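You operate a simulated robot arm through the tools that you are given. There is no shell and no other tool.

You are at the controls of a simulated robot arm. One attempt, no reset.

## Task
Put things in order on the top of the beige drawer chest. At the end: the felt pad stands on top of the brown carton (marked "BUSHES"); the small roller stands where the felt pad stood; the purple bundle from the top of the beige drawer chest is in the yellow bucket; the cardboard tube from the top of the beige drawer chest stands where the small roller stood; whatever was shut is shut again. Leave all else as you found it, and nothing knocked over.

It is judged by the outcome, as a careful person would: the job done as asked, and still so three seconds after it is handed in. It fails if anything else is knocked over, pushed out of place, dropped, spilled or broken.

## Robot
A 7-joint arm with a two-finger parallel gripper, fixed in place. Base frame: the origin is at the foot of the arm, x ahead of it, y to its left, z up; the work surface is at about z = 0. Units: mm, degrees, N and s.
With the tool pointing down near the work surface it reaches from about 220 to 580 mm from the base axis. Its first joint turns from -66.0 to 66.0 degrees. Payload 2.5 kg.
The TCP is the grasp point between the finger pads, 23 mm short of the fingertips. In the tool frame z runs along the fingers and y along their closing line. Largest opening 94 mm; finger width 38, thickness 10; the body of the gripper, 54 by 96 mm, starts 39 mm behind the TCP.
Orientation is that of the tool frame in the base frame, as a unit quaternion [w, x, y, z]. With the fingers straight down and closing along the base's y, the tool's x points along the base's -x, its y along +y and its z along -z.

## Interface
- The arm moves only by the tool nudge_tool. Its argument "series" is text: rows parted by semicolons, each of 6 numbers parted by spaces: the shift along the tool's x, y, z in mm, then the turn, a rotation vector about the tool's x, y, z in degrees. In form: x y z ax ay az; .... A call has 1 to 20 rows; each row shifts and turns the commanded pose from where the row before left it, along the tool's axes as they then stand. "fingers" is the closure in counts, from 0 (fully open) to 255 (shut), set as the call begins (left out, the last holds). A row lasts 0.2 s, in which the tool goes at most 50 mm and 8.6 degrees; a call with a longer step from one row to the next is refused whole, and so is a gripper value outside its range. Where a pose cannot be reached the arm comes as near as it can. A force on the tool above 40 N (or 10 N above the force at the start of the call, whichever is more), or a blocked arm, ends the call early, and 0.2 s more pass. Each finger travels about 108 mm/s and halts on what it meets, pressing with about 24 N; the grip force reading is that of the motor and also rises with nothing between the fingers. The clock runs only during rows and for 0.2 s after the last one: add rows that do not move to give the fingers time. The reply holds the time, the measured pose of the TCP, the force on the tool along the base axes, the opening and the grip force, in the units named above and with some noise, with the torque about the TCP (base axes, N m) and any sound that the robot's microphone picked up.
- Cameras (640 x 400 px; columns grow to the right, rows downward): "scene" is fixed at [108.6, -404.8, 563.5]; the picture's right is [0.90, -0.45, 0.00], its down [-0.23, -0.47, -0.85] and it looks along [0.38, 0.76, -0.52] (base axes); focal length 214 px, centre (320, 200). "wrist" rides on the gripper at [86, 16, -74] in the tool frame; the picture's right is [-0.18, 0.98, 0.00], its down [-0.58, -0.11, -0.81] and it looks along [-0.79, -0.15, 0.59] (tool axes); focal length 243 px, centre (320, 200). There is no depth. A picture from a camera that has moved, and an enlarged one, comes with that camera's place and axes in the base frame and with its lens. The place of the scene camera against the robot may be out by one fixed shift of up to 18 mm in any direction.
- snapshot(camera): a new picture of that camera. No time passes.
- enlarge(camera, box): a new picture of the part [left, top, right, bottom] of that camera's present view, enlarged. No time passes.
- finish_job(): hands the job in; it is judged then, once.

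Places have to be worked out from the pictures, the camera data and where the tool is seen. Open the gripper and draw the arm clear of the work before you hand the job in, unless the task says otherwise.

The tools are called after "Call:" as a command line: name --argument value ..., lists and objects as JSON in quotes. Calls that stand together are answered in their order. nudge_tool: Moves the arm, as the interface text tells. Its arguments: {"type":"object","properties":{"series":{"type":"string"},"fingers":{"type":"number"}},"required":["series"]} The other tools are called the same way: snapshot (camera) takes a picture; enlarge (camera, box) takes an enlarged picture of a part of a camera's view; finish_job () hands the job in.

At the start:

```text
time_s: 0.0
tool_pos: [289.7, -139.9, 478.0]
tool_rot: [-0.001, 0.0, 1.0, 0.0]
ft_force: [0.9, -0.4, -0.3]
moment: [0.0, -0.01, -0.01]
finger_gap: 94.3
grip_force: 0.0
```

scene: 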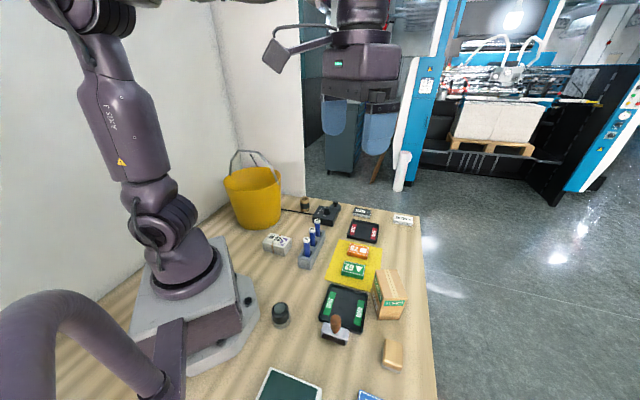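
wrist: 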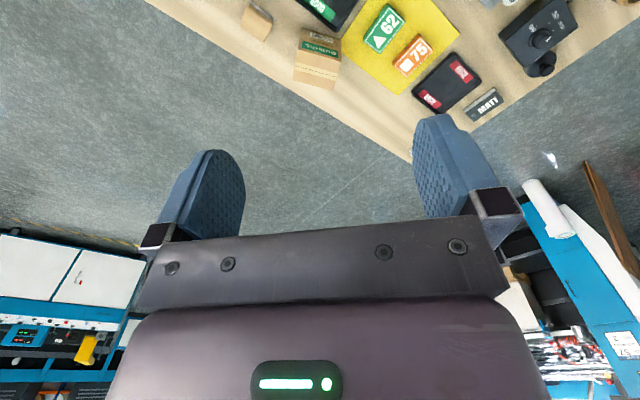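

I begin by looking closely at the scene to identify the objects before moving.

Call:
enlarge --camera "scene" --box '[220, 180, 440, 320]'

Call:
enlarge --camera "scene" --box '[220, 270, 440, 400]'

Call:
snapshot --camera "scene"

Call:
snapshot --camera "wrist"

```text
2.86 times, centred on (330, 250) of scene
camera zoom: at [108.6, -404.8, 563.5], right [0.9, -0.45, 0.0], down [-0.23, -0.47, -0.85], along [0.38, 0.76, -0.52], focal length 613 px, centre (291, 57)
```

zoom: 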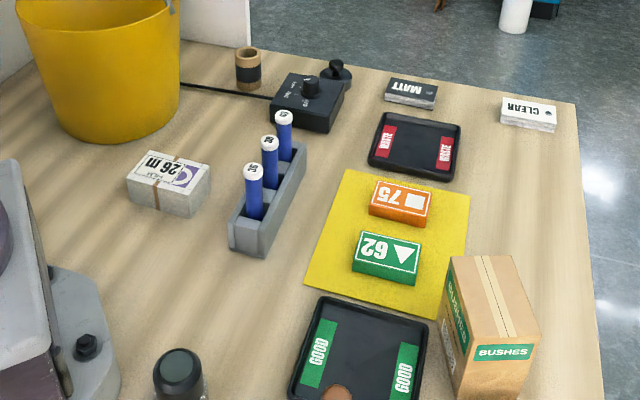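

```text
2.91 times, centred on (330, 335) of scene
camera zoom: at [108.6, -404.8, 563.5], right [0.9, -0.45, 0.0], down [-0.23, -0.47, -0.85], along [0.38, 0.76, -0.52], focal length 624 px, centre (291, -193)
```

zoom: 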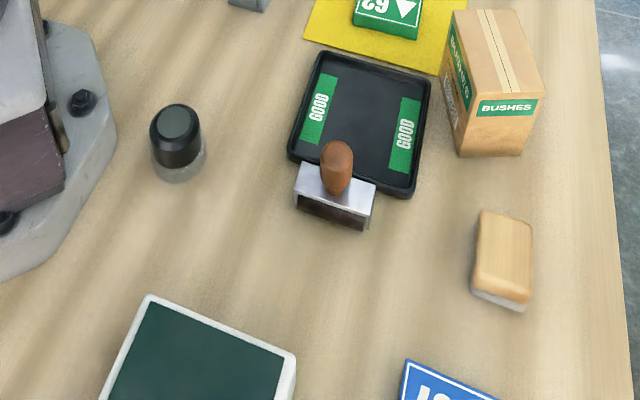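

```text
taken
```

scene: 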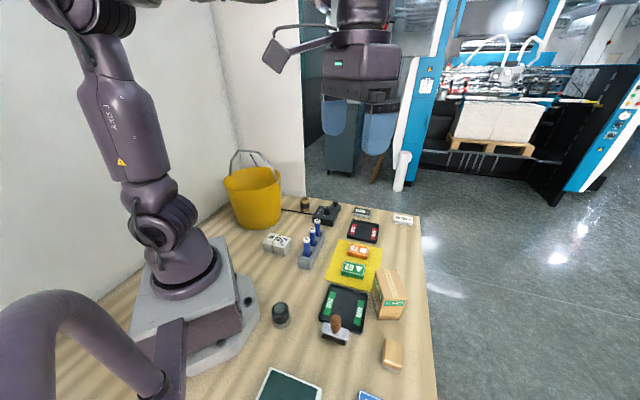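

```text
taken
camera wrist: at [203.8, -124.6, 552.1], right [0.18, 0.98, 0.0], down [0.58, -0.11, 0.81], along [0.79, -0.15, -0.59], focal length 243 px, centre (320, 200)
```

wrist: 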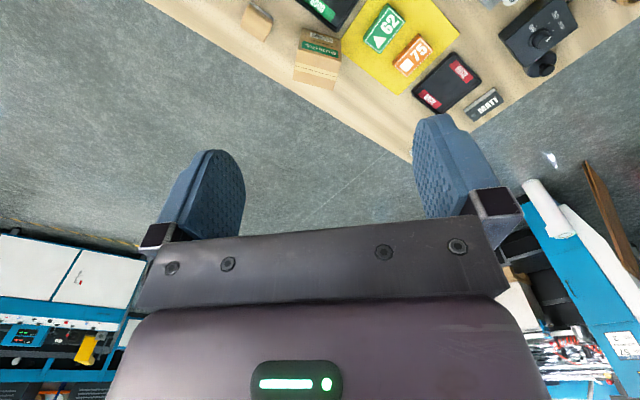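

The bench seems rotated about 45° to the base and I cannot see any drawer chest yet. I'll turn the tool about its vertical axis in place so the wrist camera looks to the right (-y), well above everything.

Call:
nudge_tool --series "0 0 0 0 0 8; 0 0 0 0 0 8; 0 0 0 0 0 8; 0 0 0 0 0 8; 0 0 0 0 0 8; 0 0 0 0 0 8"

Call:
snapshot --camera "wrist"

```text
time_s: 1.4
tool_pos: [291.1, -141.0, 477.3]
tool_rot: [0.0, 0.408, 0.913, 0.0]
ft_force: [-0.7, -0.7, -0.4]
moment: [0.0, 0.02, 0.0]
finger_gap: 93.9
grip_force: 0.2
```

```text
taken
camera wrist: at [244.6, -65.6, 552.2], right [0.85, 0.52, 0.0], down [0.31, -0.51, 0.81], along [0.42, -0.69, -0.59], focal length 243 px, centre (320, 200)
```

wrist: 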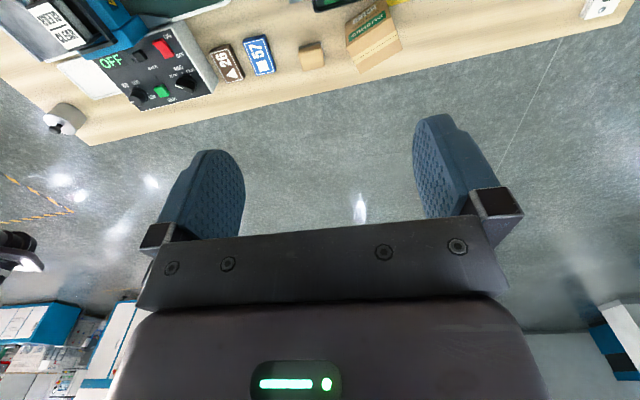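

The bench continues to the right with a small machine (OFF panel). I keep turning to see further to the right/back.

Call:
nudge_tool --series "0 0 0 0 0 8; 0 0 0 0 0 8; 0 0 0 0 0 8; 0 0 0 0 0 8; 0 0 0 0 0 8; 0 0 0 0 0 8"

Call:
snapshot --camera "wrist"

```text
time_s: 2.8
tool_pos: [290.7, -141.5, 478.4]
tool_rot: [0.0, 0.744, 0.668, 0.0]
ft_force: [-0.3, 0.4, 0.5]
moment: [-0.03, -0.02, -0.02]
finger_gap: 94.0
grip_force: 0.1
```

```text
taken
camera wrist: at [315.7, -56.2, 551.9], right [0.96, -0.29, 0.0], down [-0.17, -0.57, 0.81], along [-0.23, -0.77, -0.59], focal length 243 px, centre (320, 200)
```

wrist: 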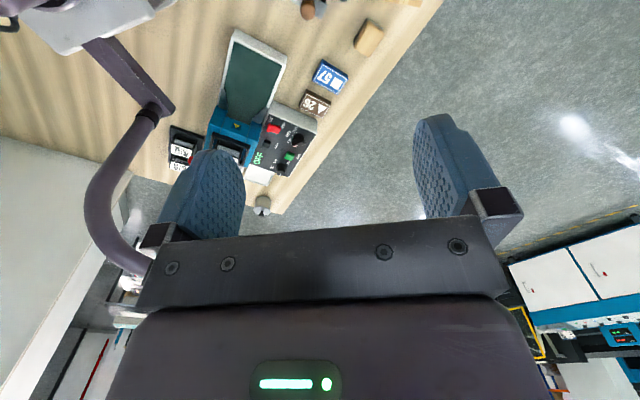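

The right side holds a small conveyor machine, no drawer chest. I'll turn back the other way to look at the left side of the bench.

Call:
nudge_tool --series "0 0 0 0 0 -8.5; 0 0 0 0 0 -8.5; 0 0 0 0 0 -8.5; 0 0 0 0 0 -8.5; 0 0 0 0 0 -8.5; 0 0 0 0 0 -8.5; 0 0 0 0 0 -8.5; 0 0 0 0 0 -8.5; 0 0 0 0 0 -8.5; 0 0 0 0 0 -8.5; 0 0 0 0 0 -8.5; 0 0 0 0 0 -8.5; 0 0 0 0 0 -8.5; 0 0 0 0 0 -8.5; 0 0 0 0 0 -8.5; 0 0 0 0 0 -8.5; 0 0 0 0 0 -8.5"

Call:
snapshot --camera "wrist"

Call:
snapshot --camera "scene"

```text
time_s: 6.4
tool_pos: [290.7, -141.8, 478.2]
tool_rot: [-0.001, -0.412, 0.911, -0.001]
ft_force: [-0.5, -0.7, 0.4]
moment: [-0.02, 0.04, 0.0]
finger_gap: 94.1
grip_force: 0.1
```

```text
taken
camera wrist: at [220.8, -195.2, 551.8], right [-0.62, 0.79, 0.0], down [0.47, 0.37, 0.81], along [0.63, 0.5, -0.59], focal length 243 px, centre (320, 200)
```

wrist: 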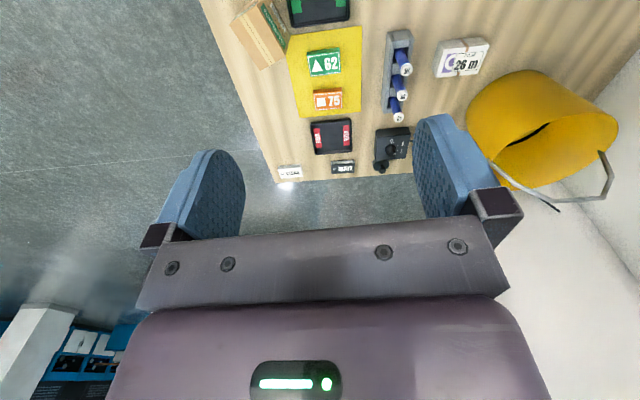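

```text
taken
```

scene: 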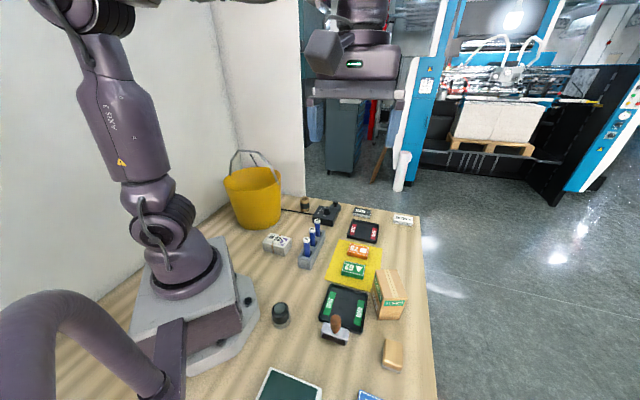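

Nothing labelled a drawer chest is visible yet, so I enlarge parts of the current wrist and scene views to identify the small objects.

Call:
enlarge --camera "wrist" --box '[220, 0, 420, 190]'

Call:
enlarge --camera "wrist" --box '[360, 0, 640, 220]'

Call:
enlarge --camera "scene" --box '[200, 130, 350, 240]'

Call:
enlarge --camera "scene" --box '[80, 240, 320, 400]'

```text
2.11 times, centred on (320, 95) of wrist
camera zoom: at [220.8, -195.2, 551.8], right [-0.62, 0.79, 0.0], down [0.47, 0.37, 0.81], along [0.63, 0.5, -0.59], focal length 511 px, centre (320, 421)
```

zoom: 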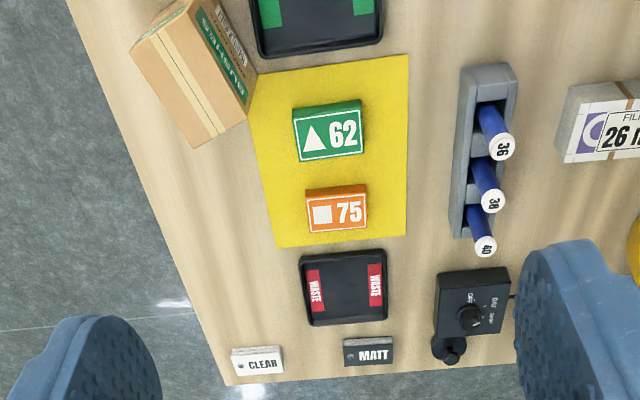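

```text
1.82 times, centred on (500, 110) of wrist
camera zoom: at [220.8, -195.2, 551.8], right [-0.62, 0.79, 0.0], down [0.47, 0.37, 0.81], along [0.63, 0.5, -0.59], focal length 441 px, centre (-7, 364)
```

zoom: 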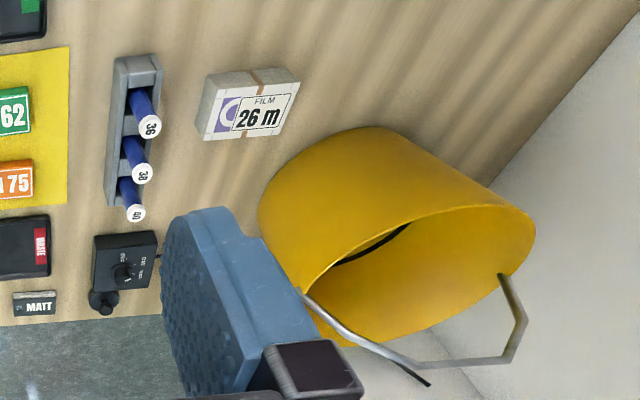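

```text
3.64 times, centred on (275, 185) of scene
camera zoom: at [108.6, -404.8, 563.5], right [0.9, -0.45, 0.0], down [-0.23, -0.47, -0.85], along [0.38, 0.76, -0.52], focal length 780 px, centre (484, 254)
```

zoom: 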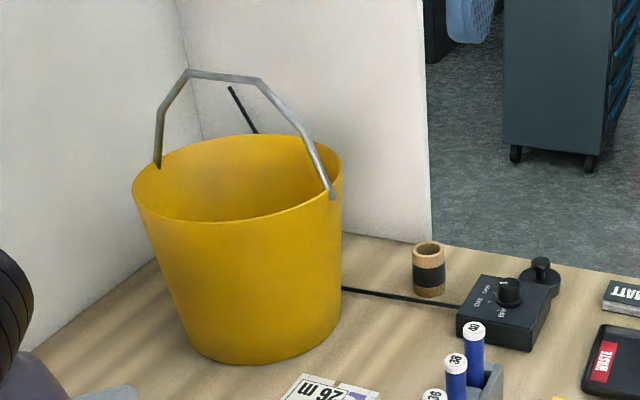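

```text
2.50 times, centred on (200, 320) of scene
camera zoom: at [108.6, -404.8, 563.5], right [0.9, -0.45, 0.0], down [-0.23, -0.47, -0.85], along [0.38, 0.76, -0.52], focal length 536 px, centre (620, -100)
```

zoom: 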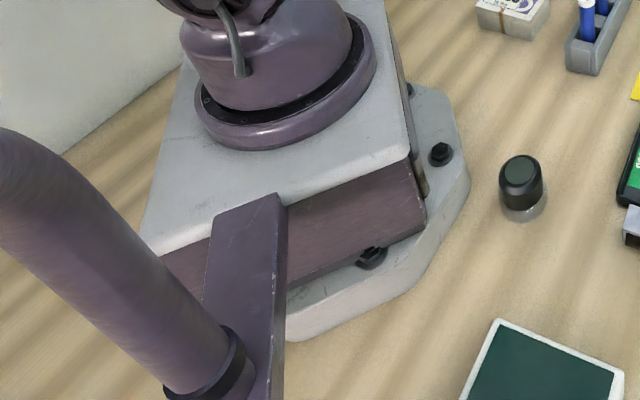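

The bench has one tube near the bucket, but the task mentions another on a drawer chest, so the chest must be elsewhere. I'll swing back to look right, rising at the same time for a better vantage.

Call:
nudge_tool --series "0 0 -5 0 0 8.5; 0 0 -5 0 0 8.5; 0 0 -5 0 0 8.5; 0 0 -5 0 0 8.5; 0 0 -5 0 0 8.5; 0 0 -5 0 0 8.5; 0 0 -5 0 0 8.5; 0 0 -5 0 0 8.5; 0 0 -5 0 0 8.5; 0 0 -5 0 0 8.5; 0 0 -5 0 0 8.5; 0 0 -5 0 0 8.5; 0 0 -5 0 0 8.5; 0 0 -5 0 0 8.5; 0 0 -5 0 0 8.5; 0 0 -5 0 0 8.5; 0 0 -5 0 0 8.5"

Call:
snapshot --camera "wrist"

Call:
enlarge --camera "wrist" --box '[100, 0, 400, 220]'

```text
time_s: 10.0
tool_pos: [291.6, -142.2, 562.8]
tool_rot: [0.0, 0.744, 0.669, 0.0]
ft_force: [0.0, 0.4, -0.2]
moment: [0.02, -0.01, -0.02]
finger_gap: 94.2
grip_force: 0.2
```

```text
taken
camera wrist: at [315.9, -57.1, 637.8], right [0.96, -0.29, 0.0], down [-0.17, -0.57, 0.81], along [-0.23, -0.77, -0.59], focal length 243 px, centre (320, 200)
```

wrist: 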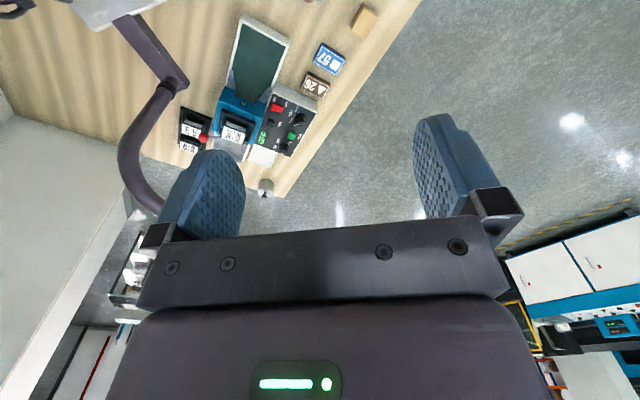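

```text
1.82 times, centred on (250, 110) of wrist
camera zoom: at [315.9, -57.1, 637.8], right [0.96, -0.29, 0.0], down [-0.17, -0.57, 0.81], along [-0.23, -0.77, -0.59], focal length 441 px, centre (447, 364)
```

zoom: 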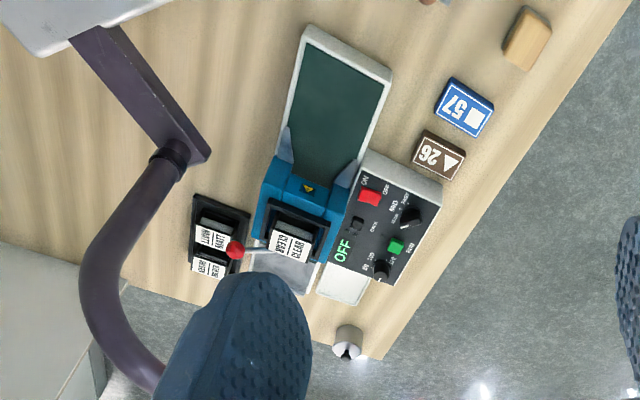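

This side has only the machine, its panel, inserts, and a small cup. I'll turn right round to look at the left/back area behind the bucket and by the robot base, which is hidden from the scene camera.

Call:
nudge_tool --series "0 0 0 0 0 -8.5; 0 0 0 0 0 -8.5; 0 0 0 0 0 -8.5; 0 0 0 0 0 -8.5; 0 0 0 0 0 -8.5; 0 0 0 0 0 -8.5; 0 0 0 0 0 -8.5; 0 0 0 0 0 -8.5; 0 0 0 0 0 -8.5; 0 0 0 0 0 -8.5; 0 0 0 0 0 -8.5; 0 0 0 0 0 -8.5; 0 0 0 0 0 -8.5; 0 0 0 0 0 -8.5; 0 0 0 0 0 -8.5; 0 0 0 0 0 -8.5; 0 0 0 0 0 -8.5; 0 0 0 0 0 -8.5; 0 0 0 0 0 -8.5; 0 0 0 0 0 -8.5"

Call:
snapshot --camera "wrist"

```text
time_s: 14.2
tool_pos: [289.3, -140.7, 563.2]
tool_rot: [-0.001, -0.604, 0.797, -0.001]
ft_force: [-0.1, -0.9, -0.1]
moment: [0.01, 0.02, 0.01]
finger_gap: 94.1
grip_force: 0.1
```

```text
taken
camera wrist: at [250.8, -219.2, 637.3], right [-0.9, 0.44, 0.0], down [0.26, 0.53, 0.81], along [0.36, 0.72, -0.59], focal length 243 px, centre (320, 200)
```

wrist: 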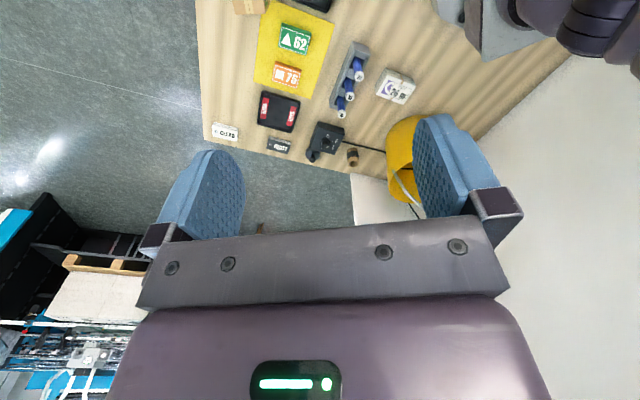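

The whole bench is now visible and there is no separate chest, so I'll enlarge the current views to identify each small object.

Call:
enlarge --camera "wrist" --box '[200, 90, 380, 200]'

Call:
enlarge --camera "wrist" --box '[300, 20, 460, 220]'

Call:
enlarge --camera "scene" --box '[300, 310, 420, 400]'

Call:
enlarge --camera "scene" --box '[260, 190, 360, 270]'

```text
3.56 times, centred on (290, 145) of wrist
camera zoom: at [250.8, -219.2, 637.3], right [-0.9, 0.44, 0.0], down [0.26, 0.53, 0.81], along [0.36, 0.72, -0.59], focal length 863 px, centre (427, 396)
```

zoom: 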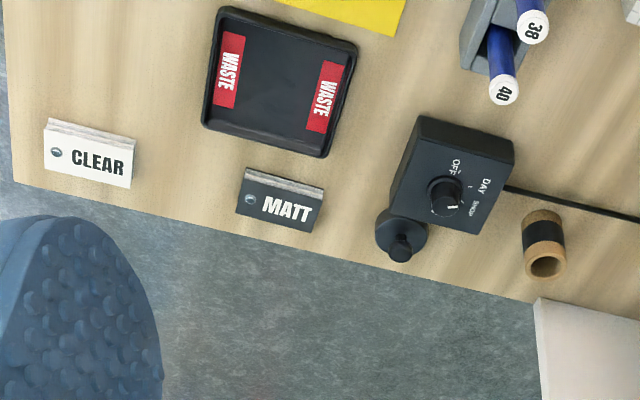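

```text
2.00 times, centred on (380, 120) of wrist
camera zoom: at [250.8, -219.2, 637.3], right [-0.9, 0.44, 0.0], down [0.26, 0.53, 0.81], along [0.36, 0.72, -0.59], focal length 485 px, centre (200, 360)
```

zoom: 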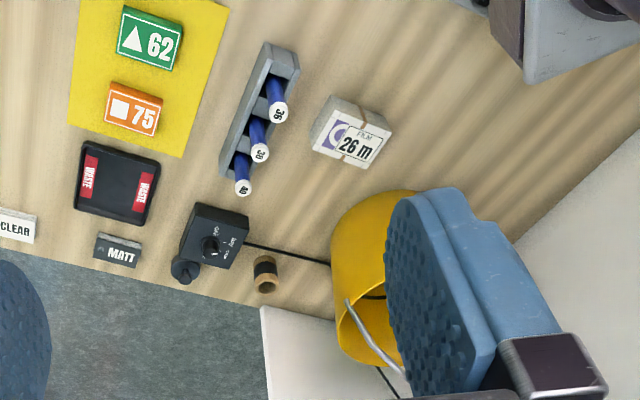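

```text
4.44 times, centred on (360, 355) of scene
camera zoom: at [108.6, -404.8, 563.5], right [0.9, -0.45, 0.0], down [-0.23, -0.47, -0.85], along [0.38, 0.76, -0.52], focal length 953 px, centre (142, -489)
```

zoom: 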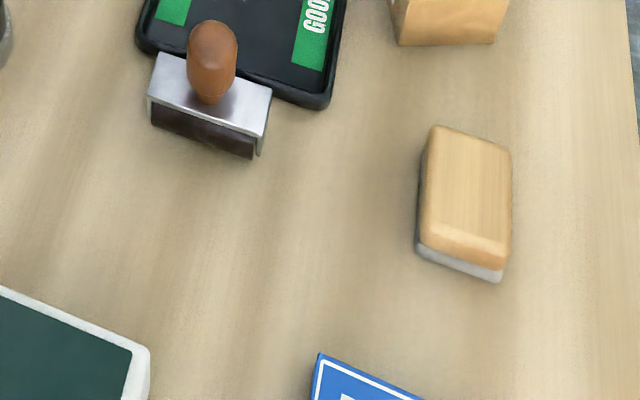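

```text
5.00 times, centred on (310, 230) of scene
camera zoom: at [108.6, -404.8, 563.5], right [0.9, -0.45, 0.0], down [-0.23, -0.47, -0.85], along [0.38, 0.76, -0.52], focal length 1072 px, centre (370, 50)
```

zoom: 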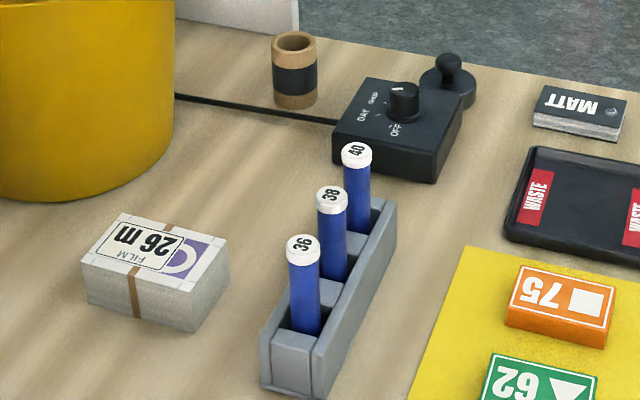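

I can now identify candidates: wooden block with grey felt sole (felt pad), metal-framed tool with wooden handle (roller?), brown tube with black band by the bucket, and a "FILM 26 m" bundle with a purple mark. I move the arm left (+y), staying high, to look at the bucket and that area closely.

Call:
nudge_tool --series "-30 8.4 0 0 0 0; -30 8.4 0 0 0 0; -30 8.4 0 0 0 0; -30 8.4 0 0 0 0; -30 8.4 0 0 0 0; -30 8.4 0 0 0 0; 0 0 0 0 0 0"

Call:
snapshot --camera "wrist"

Call:
snapshot --camera "scene"

```text
time_s: 15.8
tool_pos: [292.3, 47.8, 562.6]
tool_rot: [0.0, -0.602, 0.798, 0.0]
ft_force: [0.8, -0.2, 0.2]
moment: [0.01, 0.0, -0.02]
finger_gap: 94.2
grip_force: 0.0
```

```text
taken
camera wrist: at [252.7, -31.0, 637.4], right [-0.89, 0.45, 0.0], down [0.26, 0.53, 0.81], along [0.36, 0.72, -0.59], focal length 243 px, centre (320, 200)
```

wrist: 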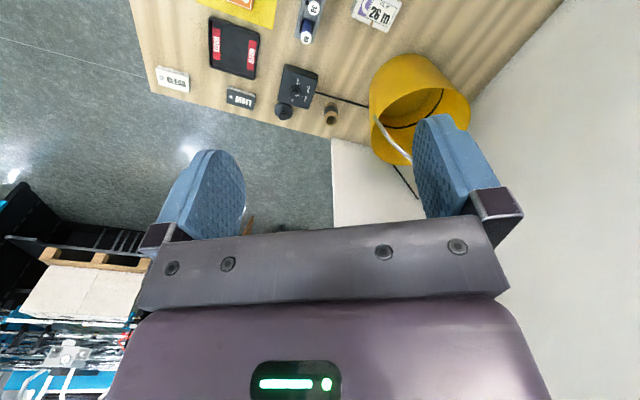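

```text
taken
```

scene: 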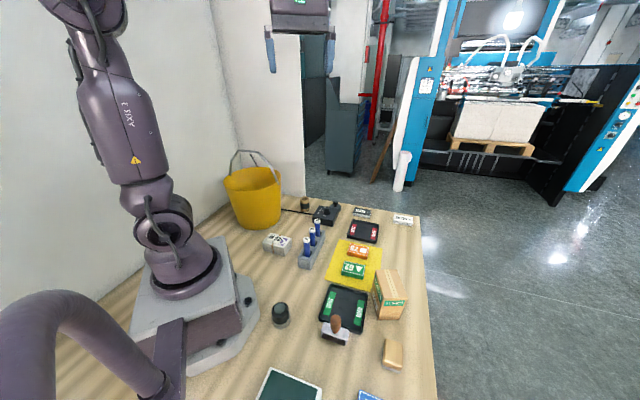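

Call:
enlarge --camera "wrist" --box '[350, 40, 480, 180]'

Call:
enlarge --camera "wrist" --box '[260, 0, 420, 140]'

```text
2.86 times, centred on (415, 110) of wrist
camera zoom: at [252.7, -31.0, 637.4], right [-0.89, 0.45, 0.0], down [0.26, 0.53, 0.81], along [0.36, 0.72, -0.59], focal length 693 px, centre (49, 457)
```

zoom: 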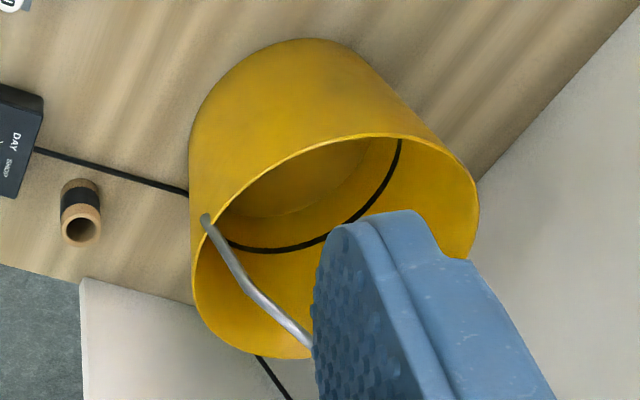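

```text
2.86 times, centred on (340, 70) of wrist
camera zoom: at [252.7, -31.0, 637.4], right [-0.89, 0.45, 0.0], down [0.26, 0.53, 0.81], along [0.36, 0.72, -0.59], focal length 693 px, centre (263, 571)
```

zoom: 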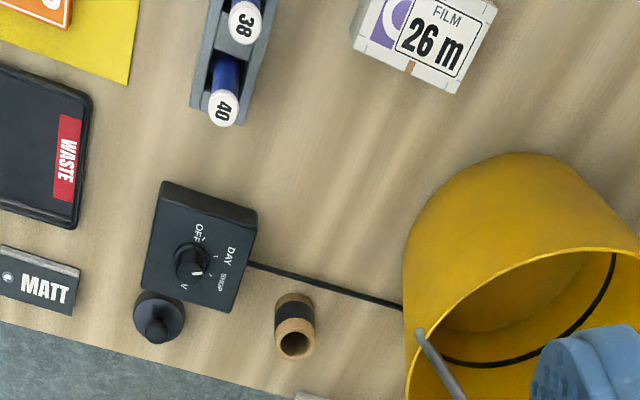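

The bucket is empty (only a painted ring inside). Next I turn and lower over the middle of the bench to look closely toward the GOOD tray, the handled tool and the wooden block.

Call:
nudge_tool --series "0 0 11 0 0 8.3; 0 0 11 0 0 8.3; 0 0 11 0 0 8.3; 0 0 11 0 0 8.3; 0 0 11 0 0 8.3; 0 0 11 0 0 8.3; 0 0 11 0 0 8.3; 0 0 11 0 0 8.3; 0 0 11 0 0 8.3; 0 0 11 0 0 8.3; 0 0 11 0 0 8.3; 0 0 11 0 0 8.3; 0 0 11 0 0 8.3; 0 0 11 0 0 8.3; 0 0 11 0 0 8.3; 0 0 11 0 0 8.3; 0 0 11 0 0 8.3; 0 0 11 0 0 8.3; 0 0 11 0 0 8.3; 0 0 11 0 0 8.3"

Call:
snapshot --camera "wrist"

Call:
enlarge --camera "wrist" --box '[150, 0, 470, 200]'

```text
time_s: 20.0
tool_pos: [290.7, 45.5, 342.6]
tool_rot: [0.0, 0.72, 0.694, 0.0]
ft_force: [0.0, -0.1, 0.0]
moment: [0.02, -0.02, 0.02]
finger_gap: 94.1
grip_force: 0.1
```

```text
taken
camera wrist: at [310.1, 132.1, 417.3], right [0.98, -0.22, 0.0], down [-0.13, -0.58, 0.81], along [-0.18, -0.79, -0.59], focal length 243 px, centre (320, 200)
```

wrist: 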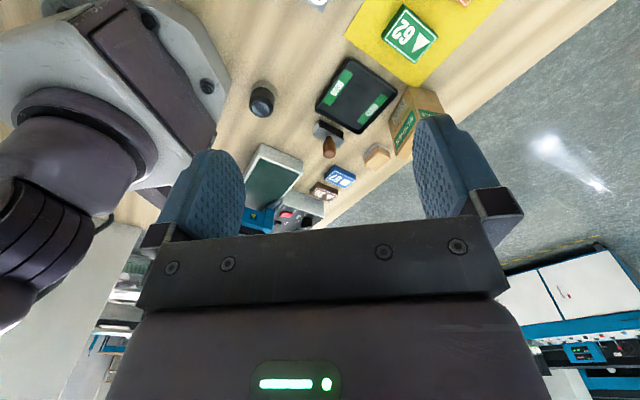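

```text
2.00 times, centred on (310, 100) of wrist
camera zoom: at [310.1, 132.1, 417.3], right [0.98, -0.22, 0.0], down [-0.13, -0.58, 0.81], along [-0.18, -0.79, -0.59], focal length 485 px, centre (340, 400)
```

zoom: 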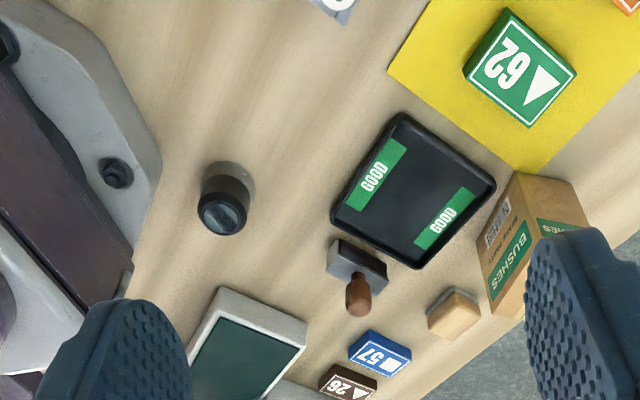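

The black cylinder is a loupe. I move closer (−y and down) to see the wooden-handled tool and felt block better.

Call:
nudge_tool --series "-25 -4 20 0 0 0; -25 -4 20 0 0 0; -25 -4 20 0 0 0; -25 -4 20 0 0 0; 0 0 0 0 0 0"

Call:
snapshot --camera "wrist"

Call:
enlarge --camera "wrist" --box '[240, 0, 440, 140]'

```text
time_s: 21.2
tool_pos: [272.1, -53.3, 263.9]
tool_rot: [0.0, 0.719, 0.695, 0.001]
ft_force: [-0.7, -0.3, -0.3]
moment: [-0.01, -0.01, -0.02]
finger_gap: 93.8
grip_force: 0.1
```

```text
taken
camera wrist: at [289.6, 33.4, 337.8], right [0.98, -0.22, 0.0], down [-0.13, -0.58, 0.81], along [-0.18, -0.79, -0.59], focal length 243 px, centre (320, 200)
```

wrist: 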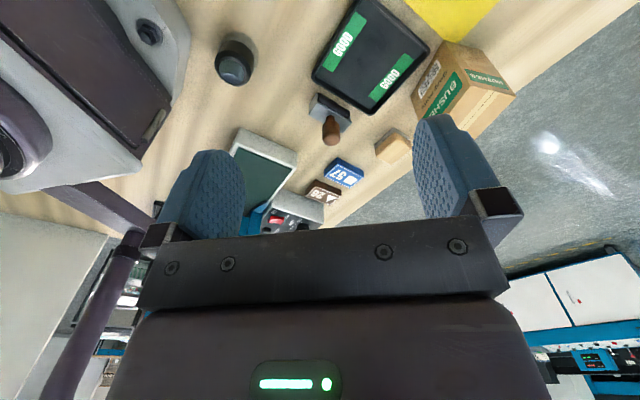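

```text
2.86 times, centred on (340, 70) of wrist
camera zoom: at [289.6, 33.4, 337.8], right [0.98, -0.22, 0.0], down [-0.13, -0.58, 0.81], along [-0.18, -0.79, -0.59], focal length 693 px, centre (263, 571)
```

zoom: 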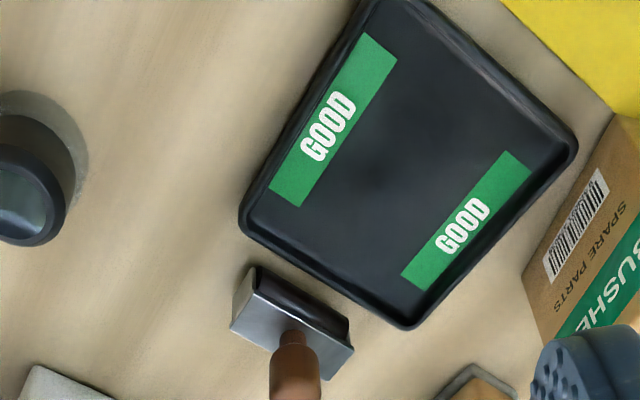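

That confirms it: a brayer, a metal frame with a dark roller and upright handle, so it is the small roller. Now I move over toward the pad and carton to measure them from nearly above (staying at z≈264).

Call:
nudge_tool --series "-31 19 0 0 0 0; -31 19 0 0 0 0; -31 19 0 0 0 0; -31 19 0 0 0 0; -31 19 0 0 0 0; 0 0 0 0 0 0"

Call:
snapshot --camera "wrist"

Call:
enlarge --camera "wrist" --box '[230, 0, 430, 130]'

```text
time_s: 22.6
tool_pos: [360.5, -210.9, 265.0]
tool_rot: [0.001, 0.719, 0.695, 0.0]
ft_force: [0.8, -0.6, 0.6]
moment: [0.02, -0.02, -0.02]
finger_gap: 93.9
grip_force: 0.0
```

```text
taken
camera wrist: at [379.9, -124.9, 338.6], right [0.98, -0.22, 0.0], down [-0.13, -0.58, 0.81], along [-0.18, -0.79, -0.59], focal length 243 px, centre (320, 200)
```

wrist: 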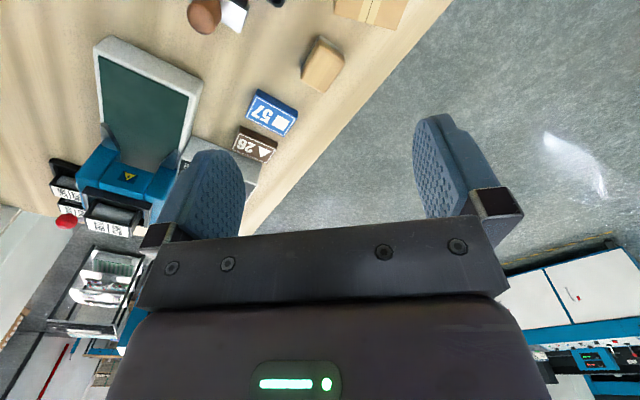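

```text
3.08 times, centred on (330, 65) of wrist
camera zoom: at [379.9, -124.9, 338.6], right [0.98, -0.22, 0.0], down [-0.13, -0.58, 0.81], along [-0.18, -0.79, -0.59], focal length 746 px, centre (289, 615)
```

zoom: 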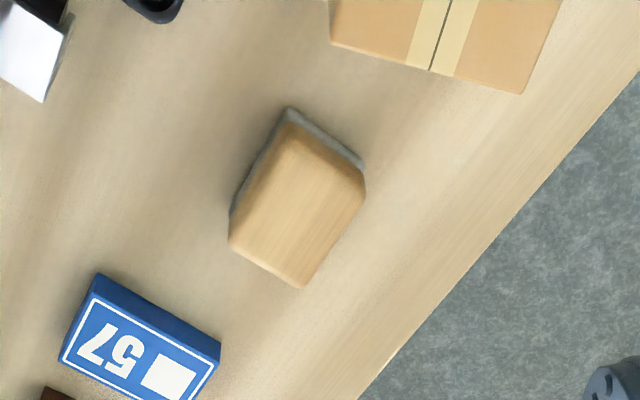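

The pad measures roughly 38×49×24 mm centred near (350,-273), rotated about 45°. Now I shift to view the carton from nearly above.

Call:
nudge_tool --series "24 21 0 0 0 0; 24 21 0 0 0 0; 23 20 0 0 0 0; 0 0 0 0 0 0"

Call:
snapshot --camera "wrist"

Call:
enlarge --camera "wrist" --box '[220, 0, 420, 130]'

Call:
enlarge --camera "wrist" --box '[120, 0, 320, 130]'

```text
time_s: 23.6
tool_pos: [425.9, -142.9, 262.2]
tool_rot: [0.0, 0.719, 0.695, 0.0]
ft_force: [-0.1, -0.2, 0.1]
moment: [0.0, -0.03, 0.05]
finger_gap: 93.8
grip_force: 0.1
```

```text
taken
camera wrist: at [444.3, -55.9, 337.0], right [0.98, -0.22, 0.0], down [-0.13, -0.58, 0.81], along [-0.18, -0.79, -0.59], focal length 243 px, centre (320, 200)
```

wrist: 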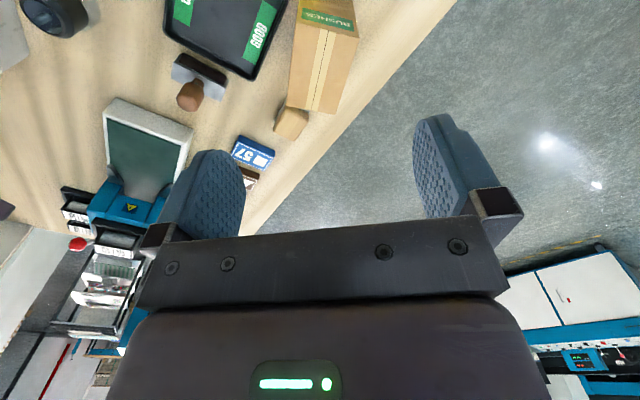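

```text
3.08 times, centred on (320, 65) of wrist
camera zoom: at [444.3, -55.9, 337.0], right [0.98, -0.22, 0.0], down [-0.13, -0.58, 0.81], along [-0.18, -0.79, -0.59], focal length 746 px, centre (320, 615)
```

zoom: 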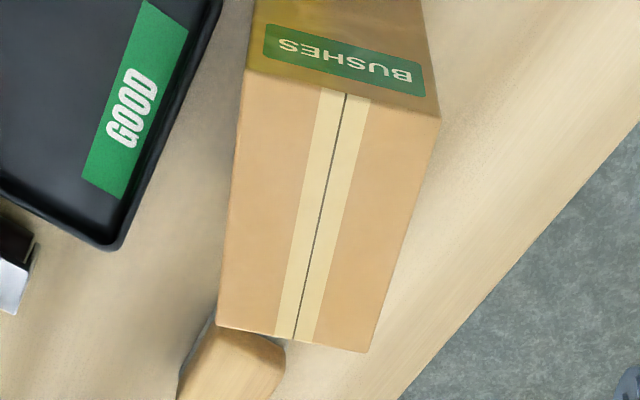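

```text
3.08 times, centred on (220, 65) of wrist
camera zoom: at [444.3, -55.9, 337.0], right [0.98, -0.22, 0.0], down [-0.13, -0.58, 0.81], along [-0.18, -0.79, -0.59], focal length 746 px, centre (628, 615)
```

zoom: 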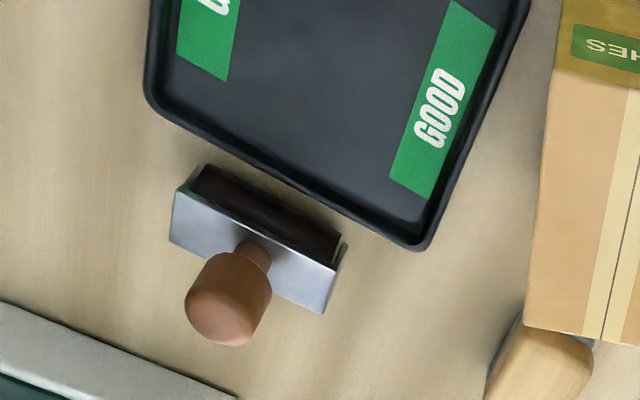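

Triangulating two views, the carton top is ~56×78 mm at z≈95, centred near (417,-173), long axis at ~65°. The roller bracket is ~60×25 mm centred near (256,-181) with handle top at ~77 mm. I now turn the tool so its closing line matches the pad's short side.

Call:
nudge_tool --series "0 0 0 0 0 -8.52; 0 0 0 0 0 -8.52; 0 0 0 0 0 -8.52; 0 0 0 0 0 -8.52; 0 0 0 0 0 -8.52; 0 0 0 0 0 -8.52; 0 0 0 0 0 -8.52; 0 0 0 0 0 -8.52; 0 0 0 0 0 -8.52; 0 0 0 0 0 -8.52; 0 0 0 0 0 -8.52; 0 0 0 0 0 -8.52; 0 0 0 0 0 -8.52; 0 0 0 0 0 -8.52; 0 0 0 0 0 -8.52; 0 0 0 0 0 -8.52; 0 0 0 0 0 0"

Call:
snapshot --camera "wrist"

```text
time_s: 27.2
tool_pos: [426.9, -143.2, 262.8]
tool_rot: [-0.001, -0.378, 0.926, 0.0]
ft_force: [0.4, 0.4, 0.7]
moment: [-0.03, -0.02, 0.03]
finger_gap: 94.0
grip_force: 0.0
```

```text
taken
camera wrist: at [352.7, -191.3, 337.4], right [-0.56, 0.83, 0.0], down [0.49, 0.33, 0.81], along [0.67, 0.45, -0.59], focal length 243 px, centre (320, 200)
```

wrist: 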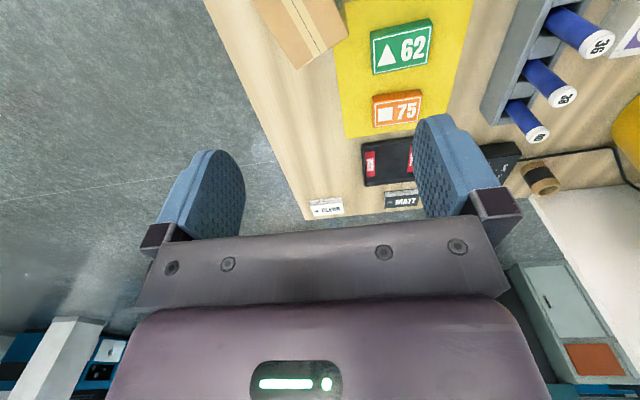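

The closing line is now at 134.4°, matching the pad. I translate over the pad at the same height and check.

Call:
nudge_tool --series "36.45 -9.75 0 0 0 0; 36.45 -9.75 0 0 0 0; 36.45 -9.75 0 0 0 0; 36.45 -9.75 0 0 0 0; 0 0 30 0 0 0; 0 0 30 0 0 0; 0 0 30 0 0 0; 0 0 0 0 0 0"

Call:
snapshot --camera "wrist"

Call:
snapshot --camera "scene"

```text
time_s: 29.0
tool_pos: [348.7, -273.0, 171.7]
tool_rot: [0.001, -0.378, 0.926, 0.001]
ft_force: [0.1, 0.4, -0.6]
moment: [-0.01, 0.05, 0.01]
finger_gap: 94.1
grip_force: 0.1
```

```text
taken
camera wrist: at [274.9, -321.7, 246.0], right [-0.56, 0.83, 0.0], down [0.49, 0.33, 0.81], along [0.67, 0.45, -0.59], focal length 243 px, centre (320, 200)
```

wrist: 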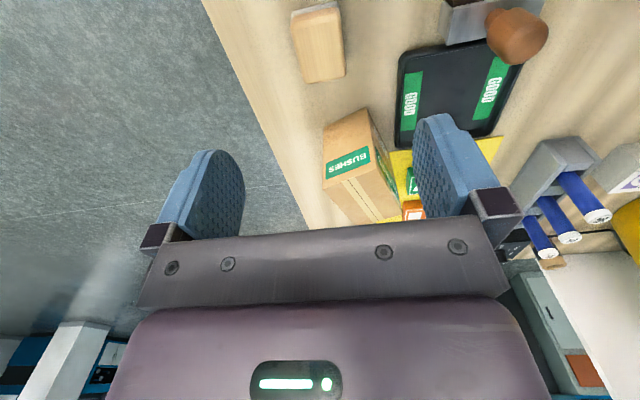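

```text
taken
```

scene: 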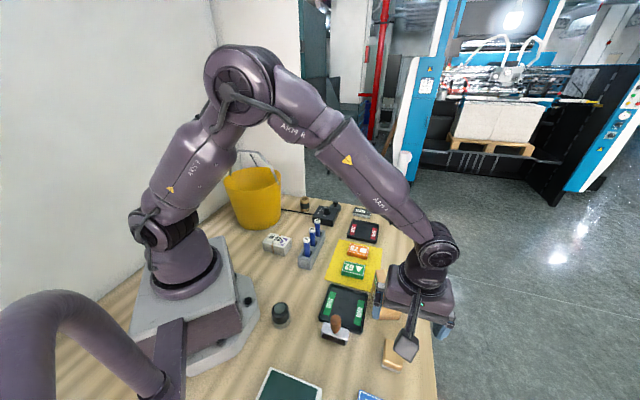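

The pad is visible at the top of the wrist view; I enlarge it for a second position fix before descending.

Call:
enlarge --camera "wrist" --box '[250, 0, 410, 100]'

Call:
enlarge --camera "wrist" --box '[400, 0, 560, 100]'

```text
4.00 times, centred on (330, 50) of wrist
camera zoom: at [274.9, -321.7, 246.0], right [-0.56, 0.83, 0.0], down [0.49, 0.33, 0.81], along [0.67, 0.45, -0.59], focal length 970 px, centre (280, 800)
```

zoom: 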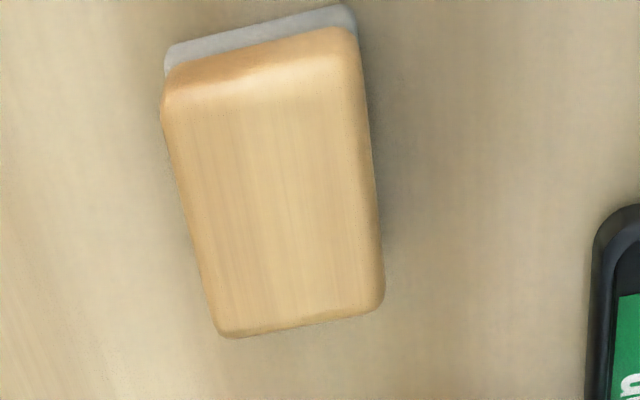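

```text
4.00 times, centred on (480, 50) of wrist
camera zoom: at [274.9, -321.7, 246.0], right [-0.56, 0.83, 0.0], down [0.49, 0.33, 0.81], along [0.67, 0.45, -0.59], focal length 970 px, centre (-320, 800)
```

zoom: 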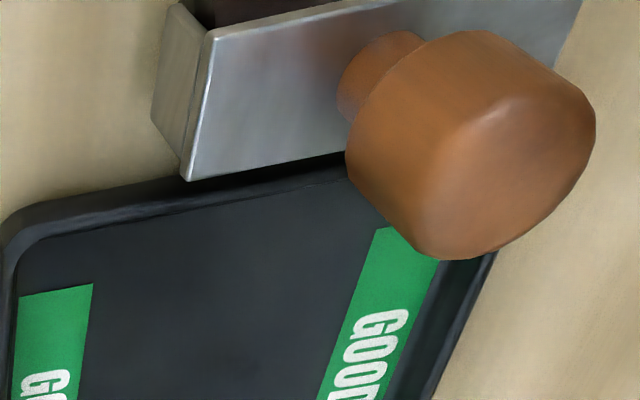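

The second fix agrees: pad centre (350.5,-272), yaw matched. I descend with open fingers to TCP z≈27 (tips ~4 mm above the bench).

Call:
nudge_tool --series "-1.5 -0.5 24 0 0 0; 0 0 24 0 0 0; 0 0 24 0 0 0; 0 0 24 0 0 0; 0 0 24 0 0 0; 0 0 14 0 0 0; 0 0 10 0 0 0; 0 0 0 0 0 0" --fingers 0

Call:
snapshot --camera "wrist"

Call:
enlarge --camera "scene" --box '[320, 220, 480, 400]'

```text
time_s: 30.8
tool_pos: [349.6, -271.8, 29.4]
tool_rot: [0.0, -0.378, 0.926, 0.0]
ft_force: [-0.3, 0.0, -0.4]
moment: [0.01, -0.01, 0.01]
finger_gap: 93.9
grip_force: 0.1
```

```text
taken
camera wrist: at [278.0, -320.6, 103.3], right [-0.56, 0.83, 0.0], down [0.49, 0.33, 0.81], along [0.67, 0.45, -0.59], focal length 243 px, centre (320, 200)
```

wrist: 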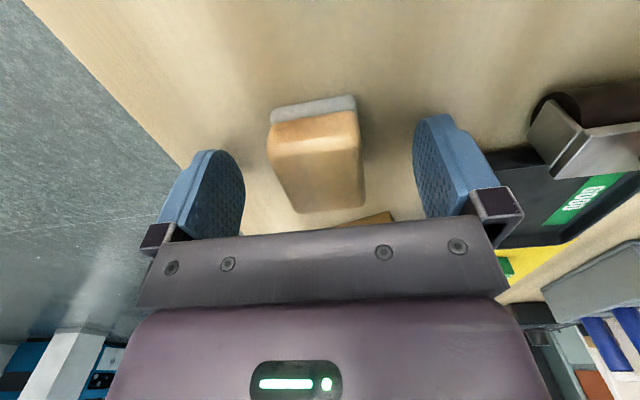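

```text
2.22 times, centred on (400, 310) of scene
camera zoom: at [108.6, -404.8, 563.5], right [0.9, -0.45, 0.0], down [-0.23, -0.47, -0.85], along [0.38, 0.76, -0.52], focal length 477 px, centre (142, -44)
```

zoom: 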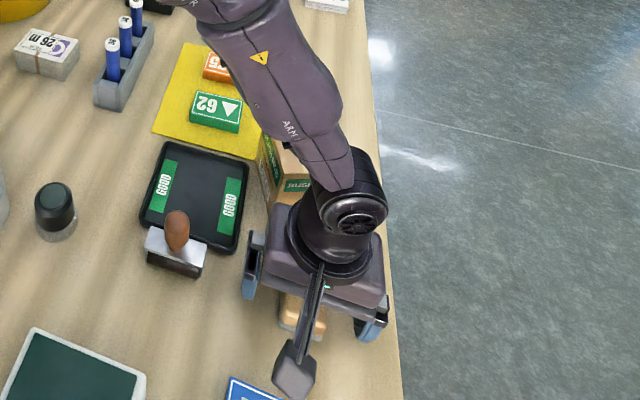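

The pad sits centred between the fingers. I lower 2 mm more and close on it.

Call:
nudge_tool --series "0 0 2 0 0 0; 0 0 0 0 0 0"

Call:
nudge_tool --series "0 0 0 0 0 0; 0 0 0 0 0 0; 0 0 0 0 0 0; 0 0 0 0 0 0" --fingers 255

Call:
snapshot --camera "wrist"

```text
time_s: 31.4
tool_pos: [351.3, -273.1, 27.1]
tool_rot: [0.0, -0.378, 0.926, 0.0]
ft_force: [0.1, -0.6, -0.1]
moment: [0.01, 0.0, -0.03]
finger_gap: 93.8
grip_force: 0.1
```

```text
time_s: 32.4
tool_pos: [351.4, -272.2, 27.1]
tool_rot: [0.0, -0.378, 0.926, 0.0]
ft_force: [-0.4, -0.6, -0.1]
moment: [-0.01, 0.03, 0.02]
finger_gap: 39.5
grip_force: 24.6
```

```text
taken
camera wrist: at [277.7, -321.0, 101.3], right [-0.56, 0.83, 0.0], down [0.49, 0.33, 0.81], along [0.67, 0.45, -0.59], focal length 243 px, centre (320, 200)
```

wrist: 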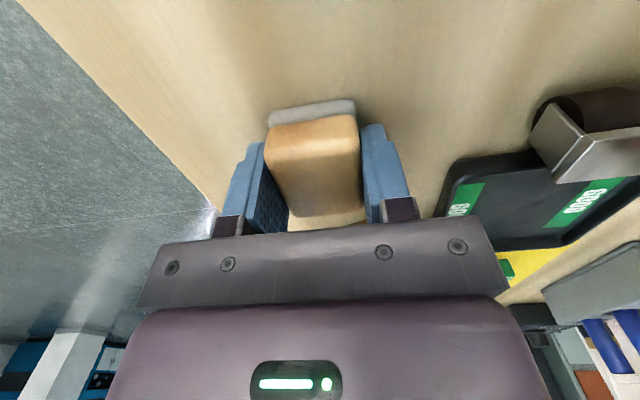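

Gripped at 39.5 mm. I lift straight up, carry the pad over the carton centre, and turn 20° so it lines up with the carton's long side.

Call:
nudge_tool --series "0 0 -10 0 0 0; 0 0 -25 0 0 0; 0 0 -30 0 0 0; 0 0 -30 0 0 0; 0 0 -30 0 0 0; 0 0 -25 0 0 0; -29 6.1 0 0 0 0; -29 6.1 0 0 0 0; -29 6.1 0 0 0 0; -29 6.1 0 0 0 0; 0 0 0 0 0 -6.7; 0 0 0 0 0 -6.7; 0 0 0 0 0 -6.6; 0 0 0 0 0 0"

Call:
snapshot --camera "wrist"

Call:
enlarge --camera "scene" --box '[320, 180, 480, 360]'

```text
time_s: 35.4
tool_pos: [416.3, -172.8, 177.5]
tool_rot: [0.0, -0.534, 0.846, -0.001]
ft_force: [0.6, -0.2, -0.6]
moment: [0.01, -0.01, 0.0]
finger_gap: 39.6
grip_force: 23.9
```

```text
taken
camera wrist: at [364.1, -243.9, 252.0], right [-0.81, 0.59, 0.0], down [0.35, 0.48, 0.81], along [0.48, 0.65, -0.59], focal length 243 px, centre (320, 200)
```

wrist: 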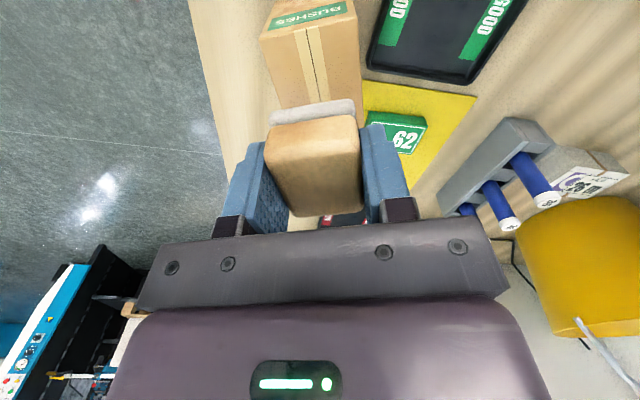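

```text
2.22 times, centred on (400, 270) of scene
camera zoom: at [108.6, -404.8, 563.5], right [0.9, -0.45, 0.0], down [-0.23, -0.47, -0.85], along [0.38, 0.76, -0.52], focal length 477 px, centre (142, 44)
```

zoom: 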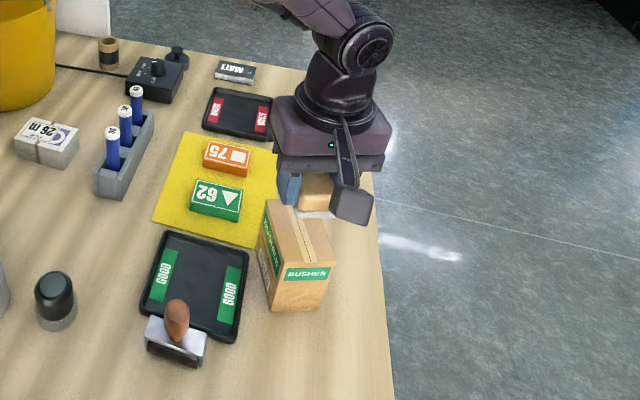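

The carton position is confirmed from this view and the tool is over its centre. I descend to leave the pad's sole about 3 mm above the estimated top, then approach gently.

Call:
nudge_tool --series "0 0 15 0 0 0; 0 0 15 0 0 0; 0 0 12 0 0 0; 0 0 8 0 0 0; 0 0 0 0 0 0"

Call:
enlarge --camera "scene" --box '[350, 220, 450, 340]'

Call:
enlarge --camera "wrist" --box '[220, 0, 420, 220]'

```text
time_s: 36.6
tool_pos: [416.4, -173.9, 127.6]
tool_rot: [0.001, -0.533, 0.846, -0.001]
ft_force: [-2.4, -0.4, 20.9]
moment: [0.57, 0.04, 0.11]
finger_gap: 39.9
grip_force: 24.1
```

```text
3.33 times, centred on (400, 280) of scene
camera zoom: at [108.5, -404.8, 563.5], right [0.9, -0.45, 0.0], down [-0.23, -0.47, -0.85], along [0.38, 0.76, -0.52], focal length 715 px, centre (53, -67)
```

zoom: 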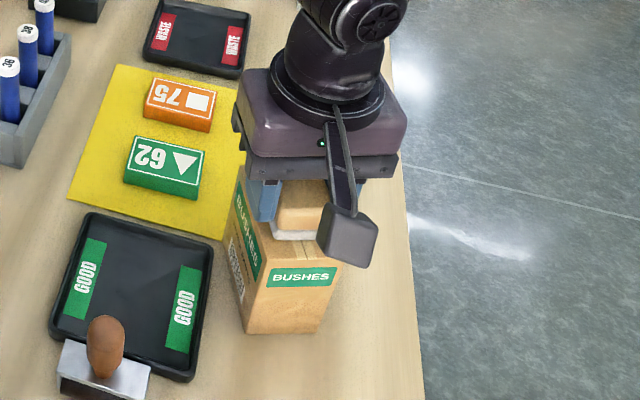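

```text
1.82 times, centred on (320, 110) of wrist
camera zoom: at [364.9, -244.1, 202.0], right [-0.81, 0.59, 0.0], down [0.35, 0.48, 0.81], along [0.48, 0.65, -0.59], focal length 441 px, centre (320, 364)
```

zoom: 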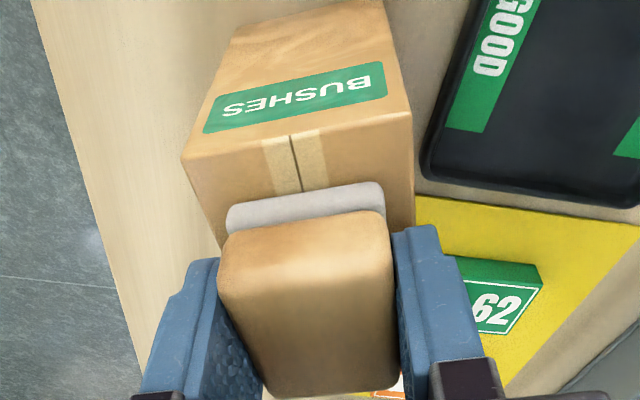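

The sole has met the carton (20.9 N up at z=127.6, slightly early). I ease up a little to relieve the force before releasing.

Call:
nudge_tool --series "0 0 -0.8 0 0 0; 0 0 0 0 0 0"

```text
time_s: 37.2
tool_pos: [417.3, -173.4, 127.1]
tool_rot: [0.001, -0.533, 0.846, 0.0]
ft_force: [0.7, -0.9, 16.4]
moment: [0.33, -0.14, -0.04]
finger_gap: 39.8
grip_force: 23.9
```

Call:
nudge_tool --series "0 0 -1.0 0 0 0; 0 0 0 0 0 0"

```text
time_s: 37.8
tool_pos: [416.2, -174.3, 126.3]
tool_rot: [-0.001, -0.533, 0.846, 0.001]
ft_force: [1.9, 0.1, 5.1]
moment: [0.04, -0.21, -0.03]
finger_gap: 39.8
grip_force: 23.5
```

Contact force is now ~5 N with the pad resting on the carton. I open the fingers moderately and hold, then check.

Call:
nudge_tool --series "0 0 0 0 0 0; 0 0 0 0 0 0; 0 0 0 0 0 0" --fingers 90

Call:
enlarge --camera "wrist" --box '[220, 0, 420, 220]'

```text
time_s: 38.6
tool_pos: [417.1, -173.7, 128.6]
tool_rot: [0.001, -0.533, 0.846, 0.0]
ft_force: [0.0, 0.2, -0.3]
moment: [0.01, 0.04, -0.01]
finger_gap: 60.8
grip_force: 0.0
```

```text
1.82 times, centred on (320, 110) of wrist
camera zoom: at [364.5, -244.5, 202.5], right [-0.81, 0.59, 0.0], down [0.35, 0.48, 0.81], along [0.48, 0.65, -0.59], focal length 441 px, centre (320, 364)
```

zoom: 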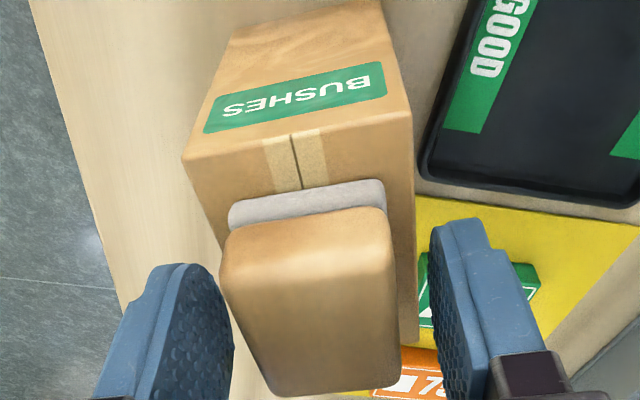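

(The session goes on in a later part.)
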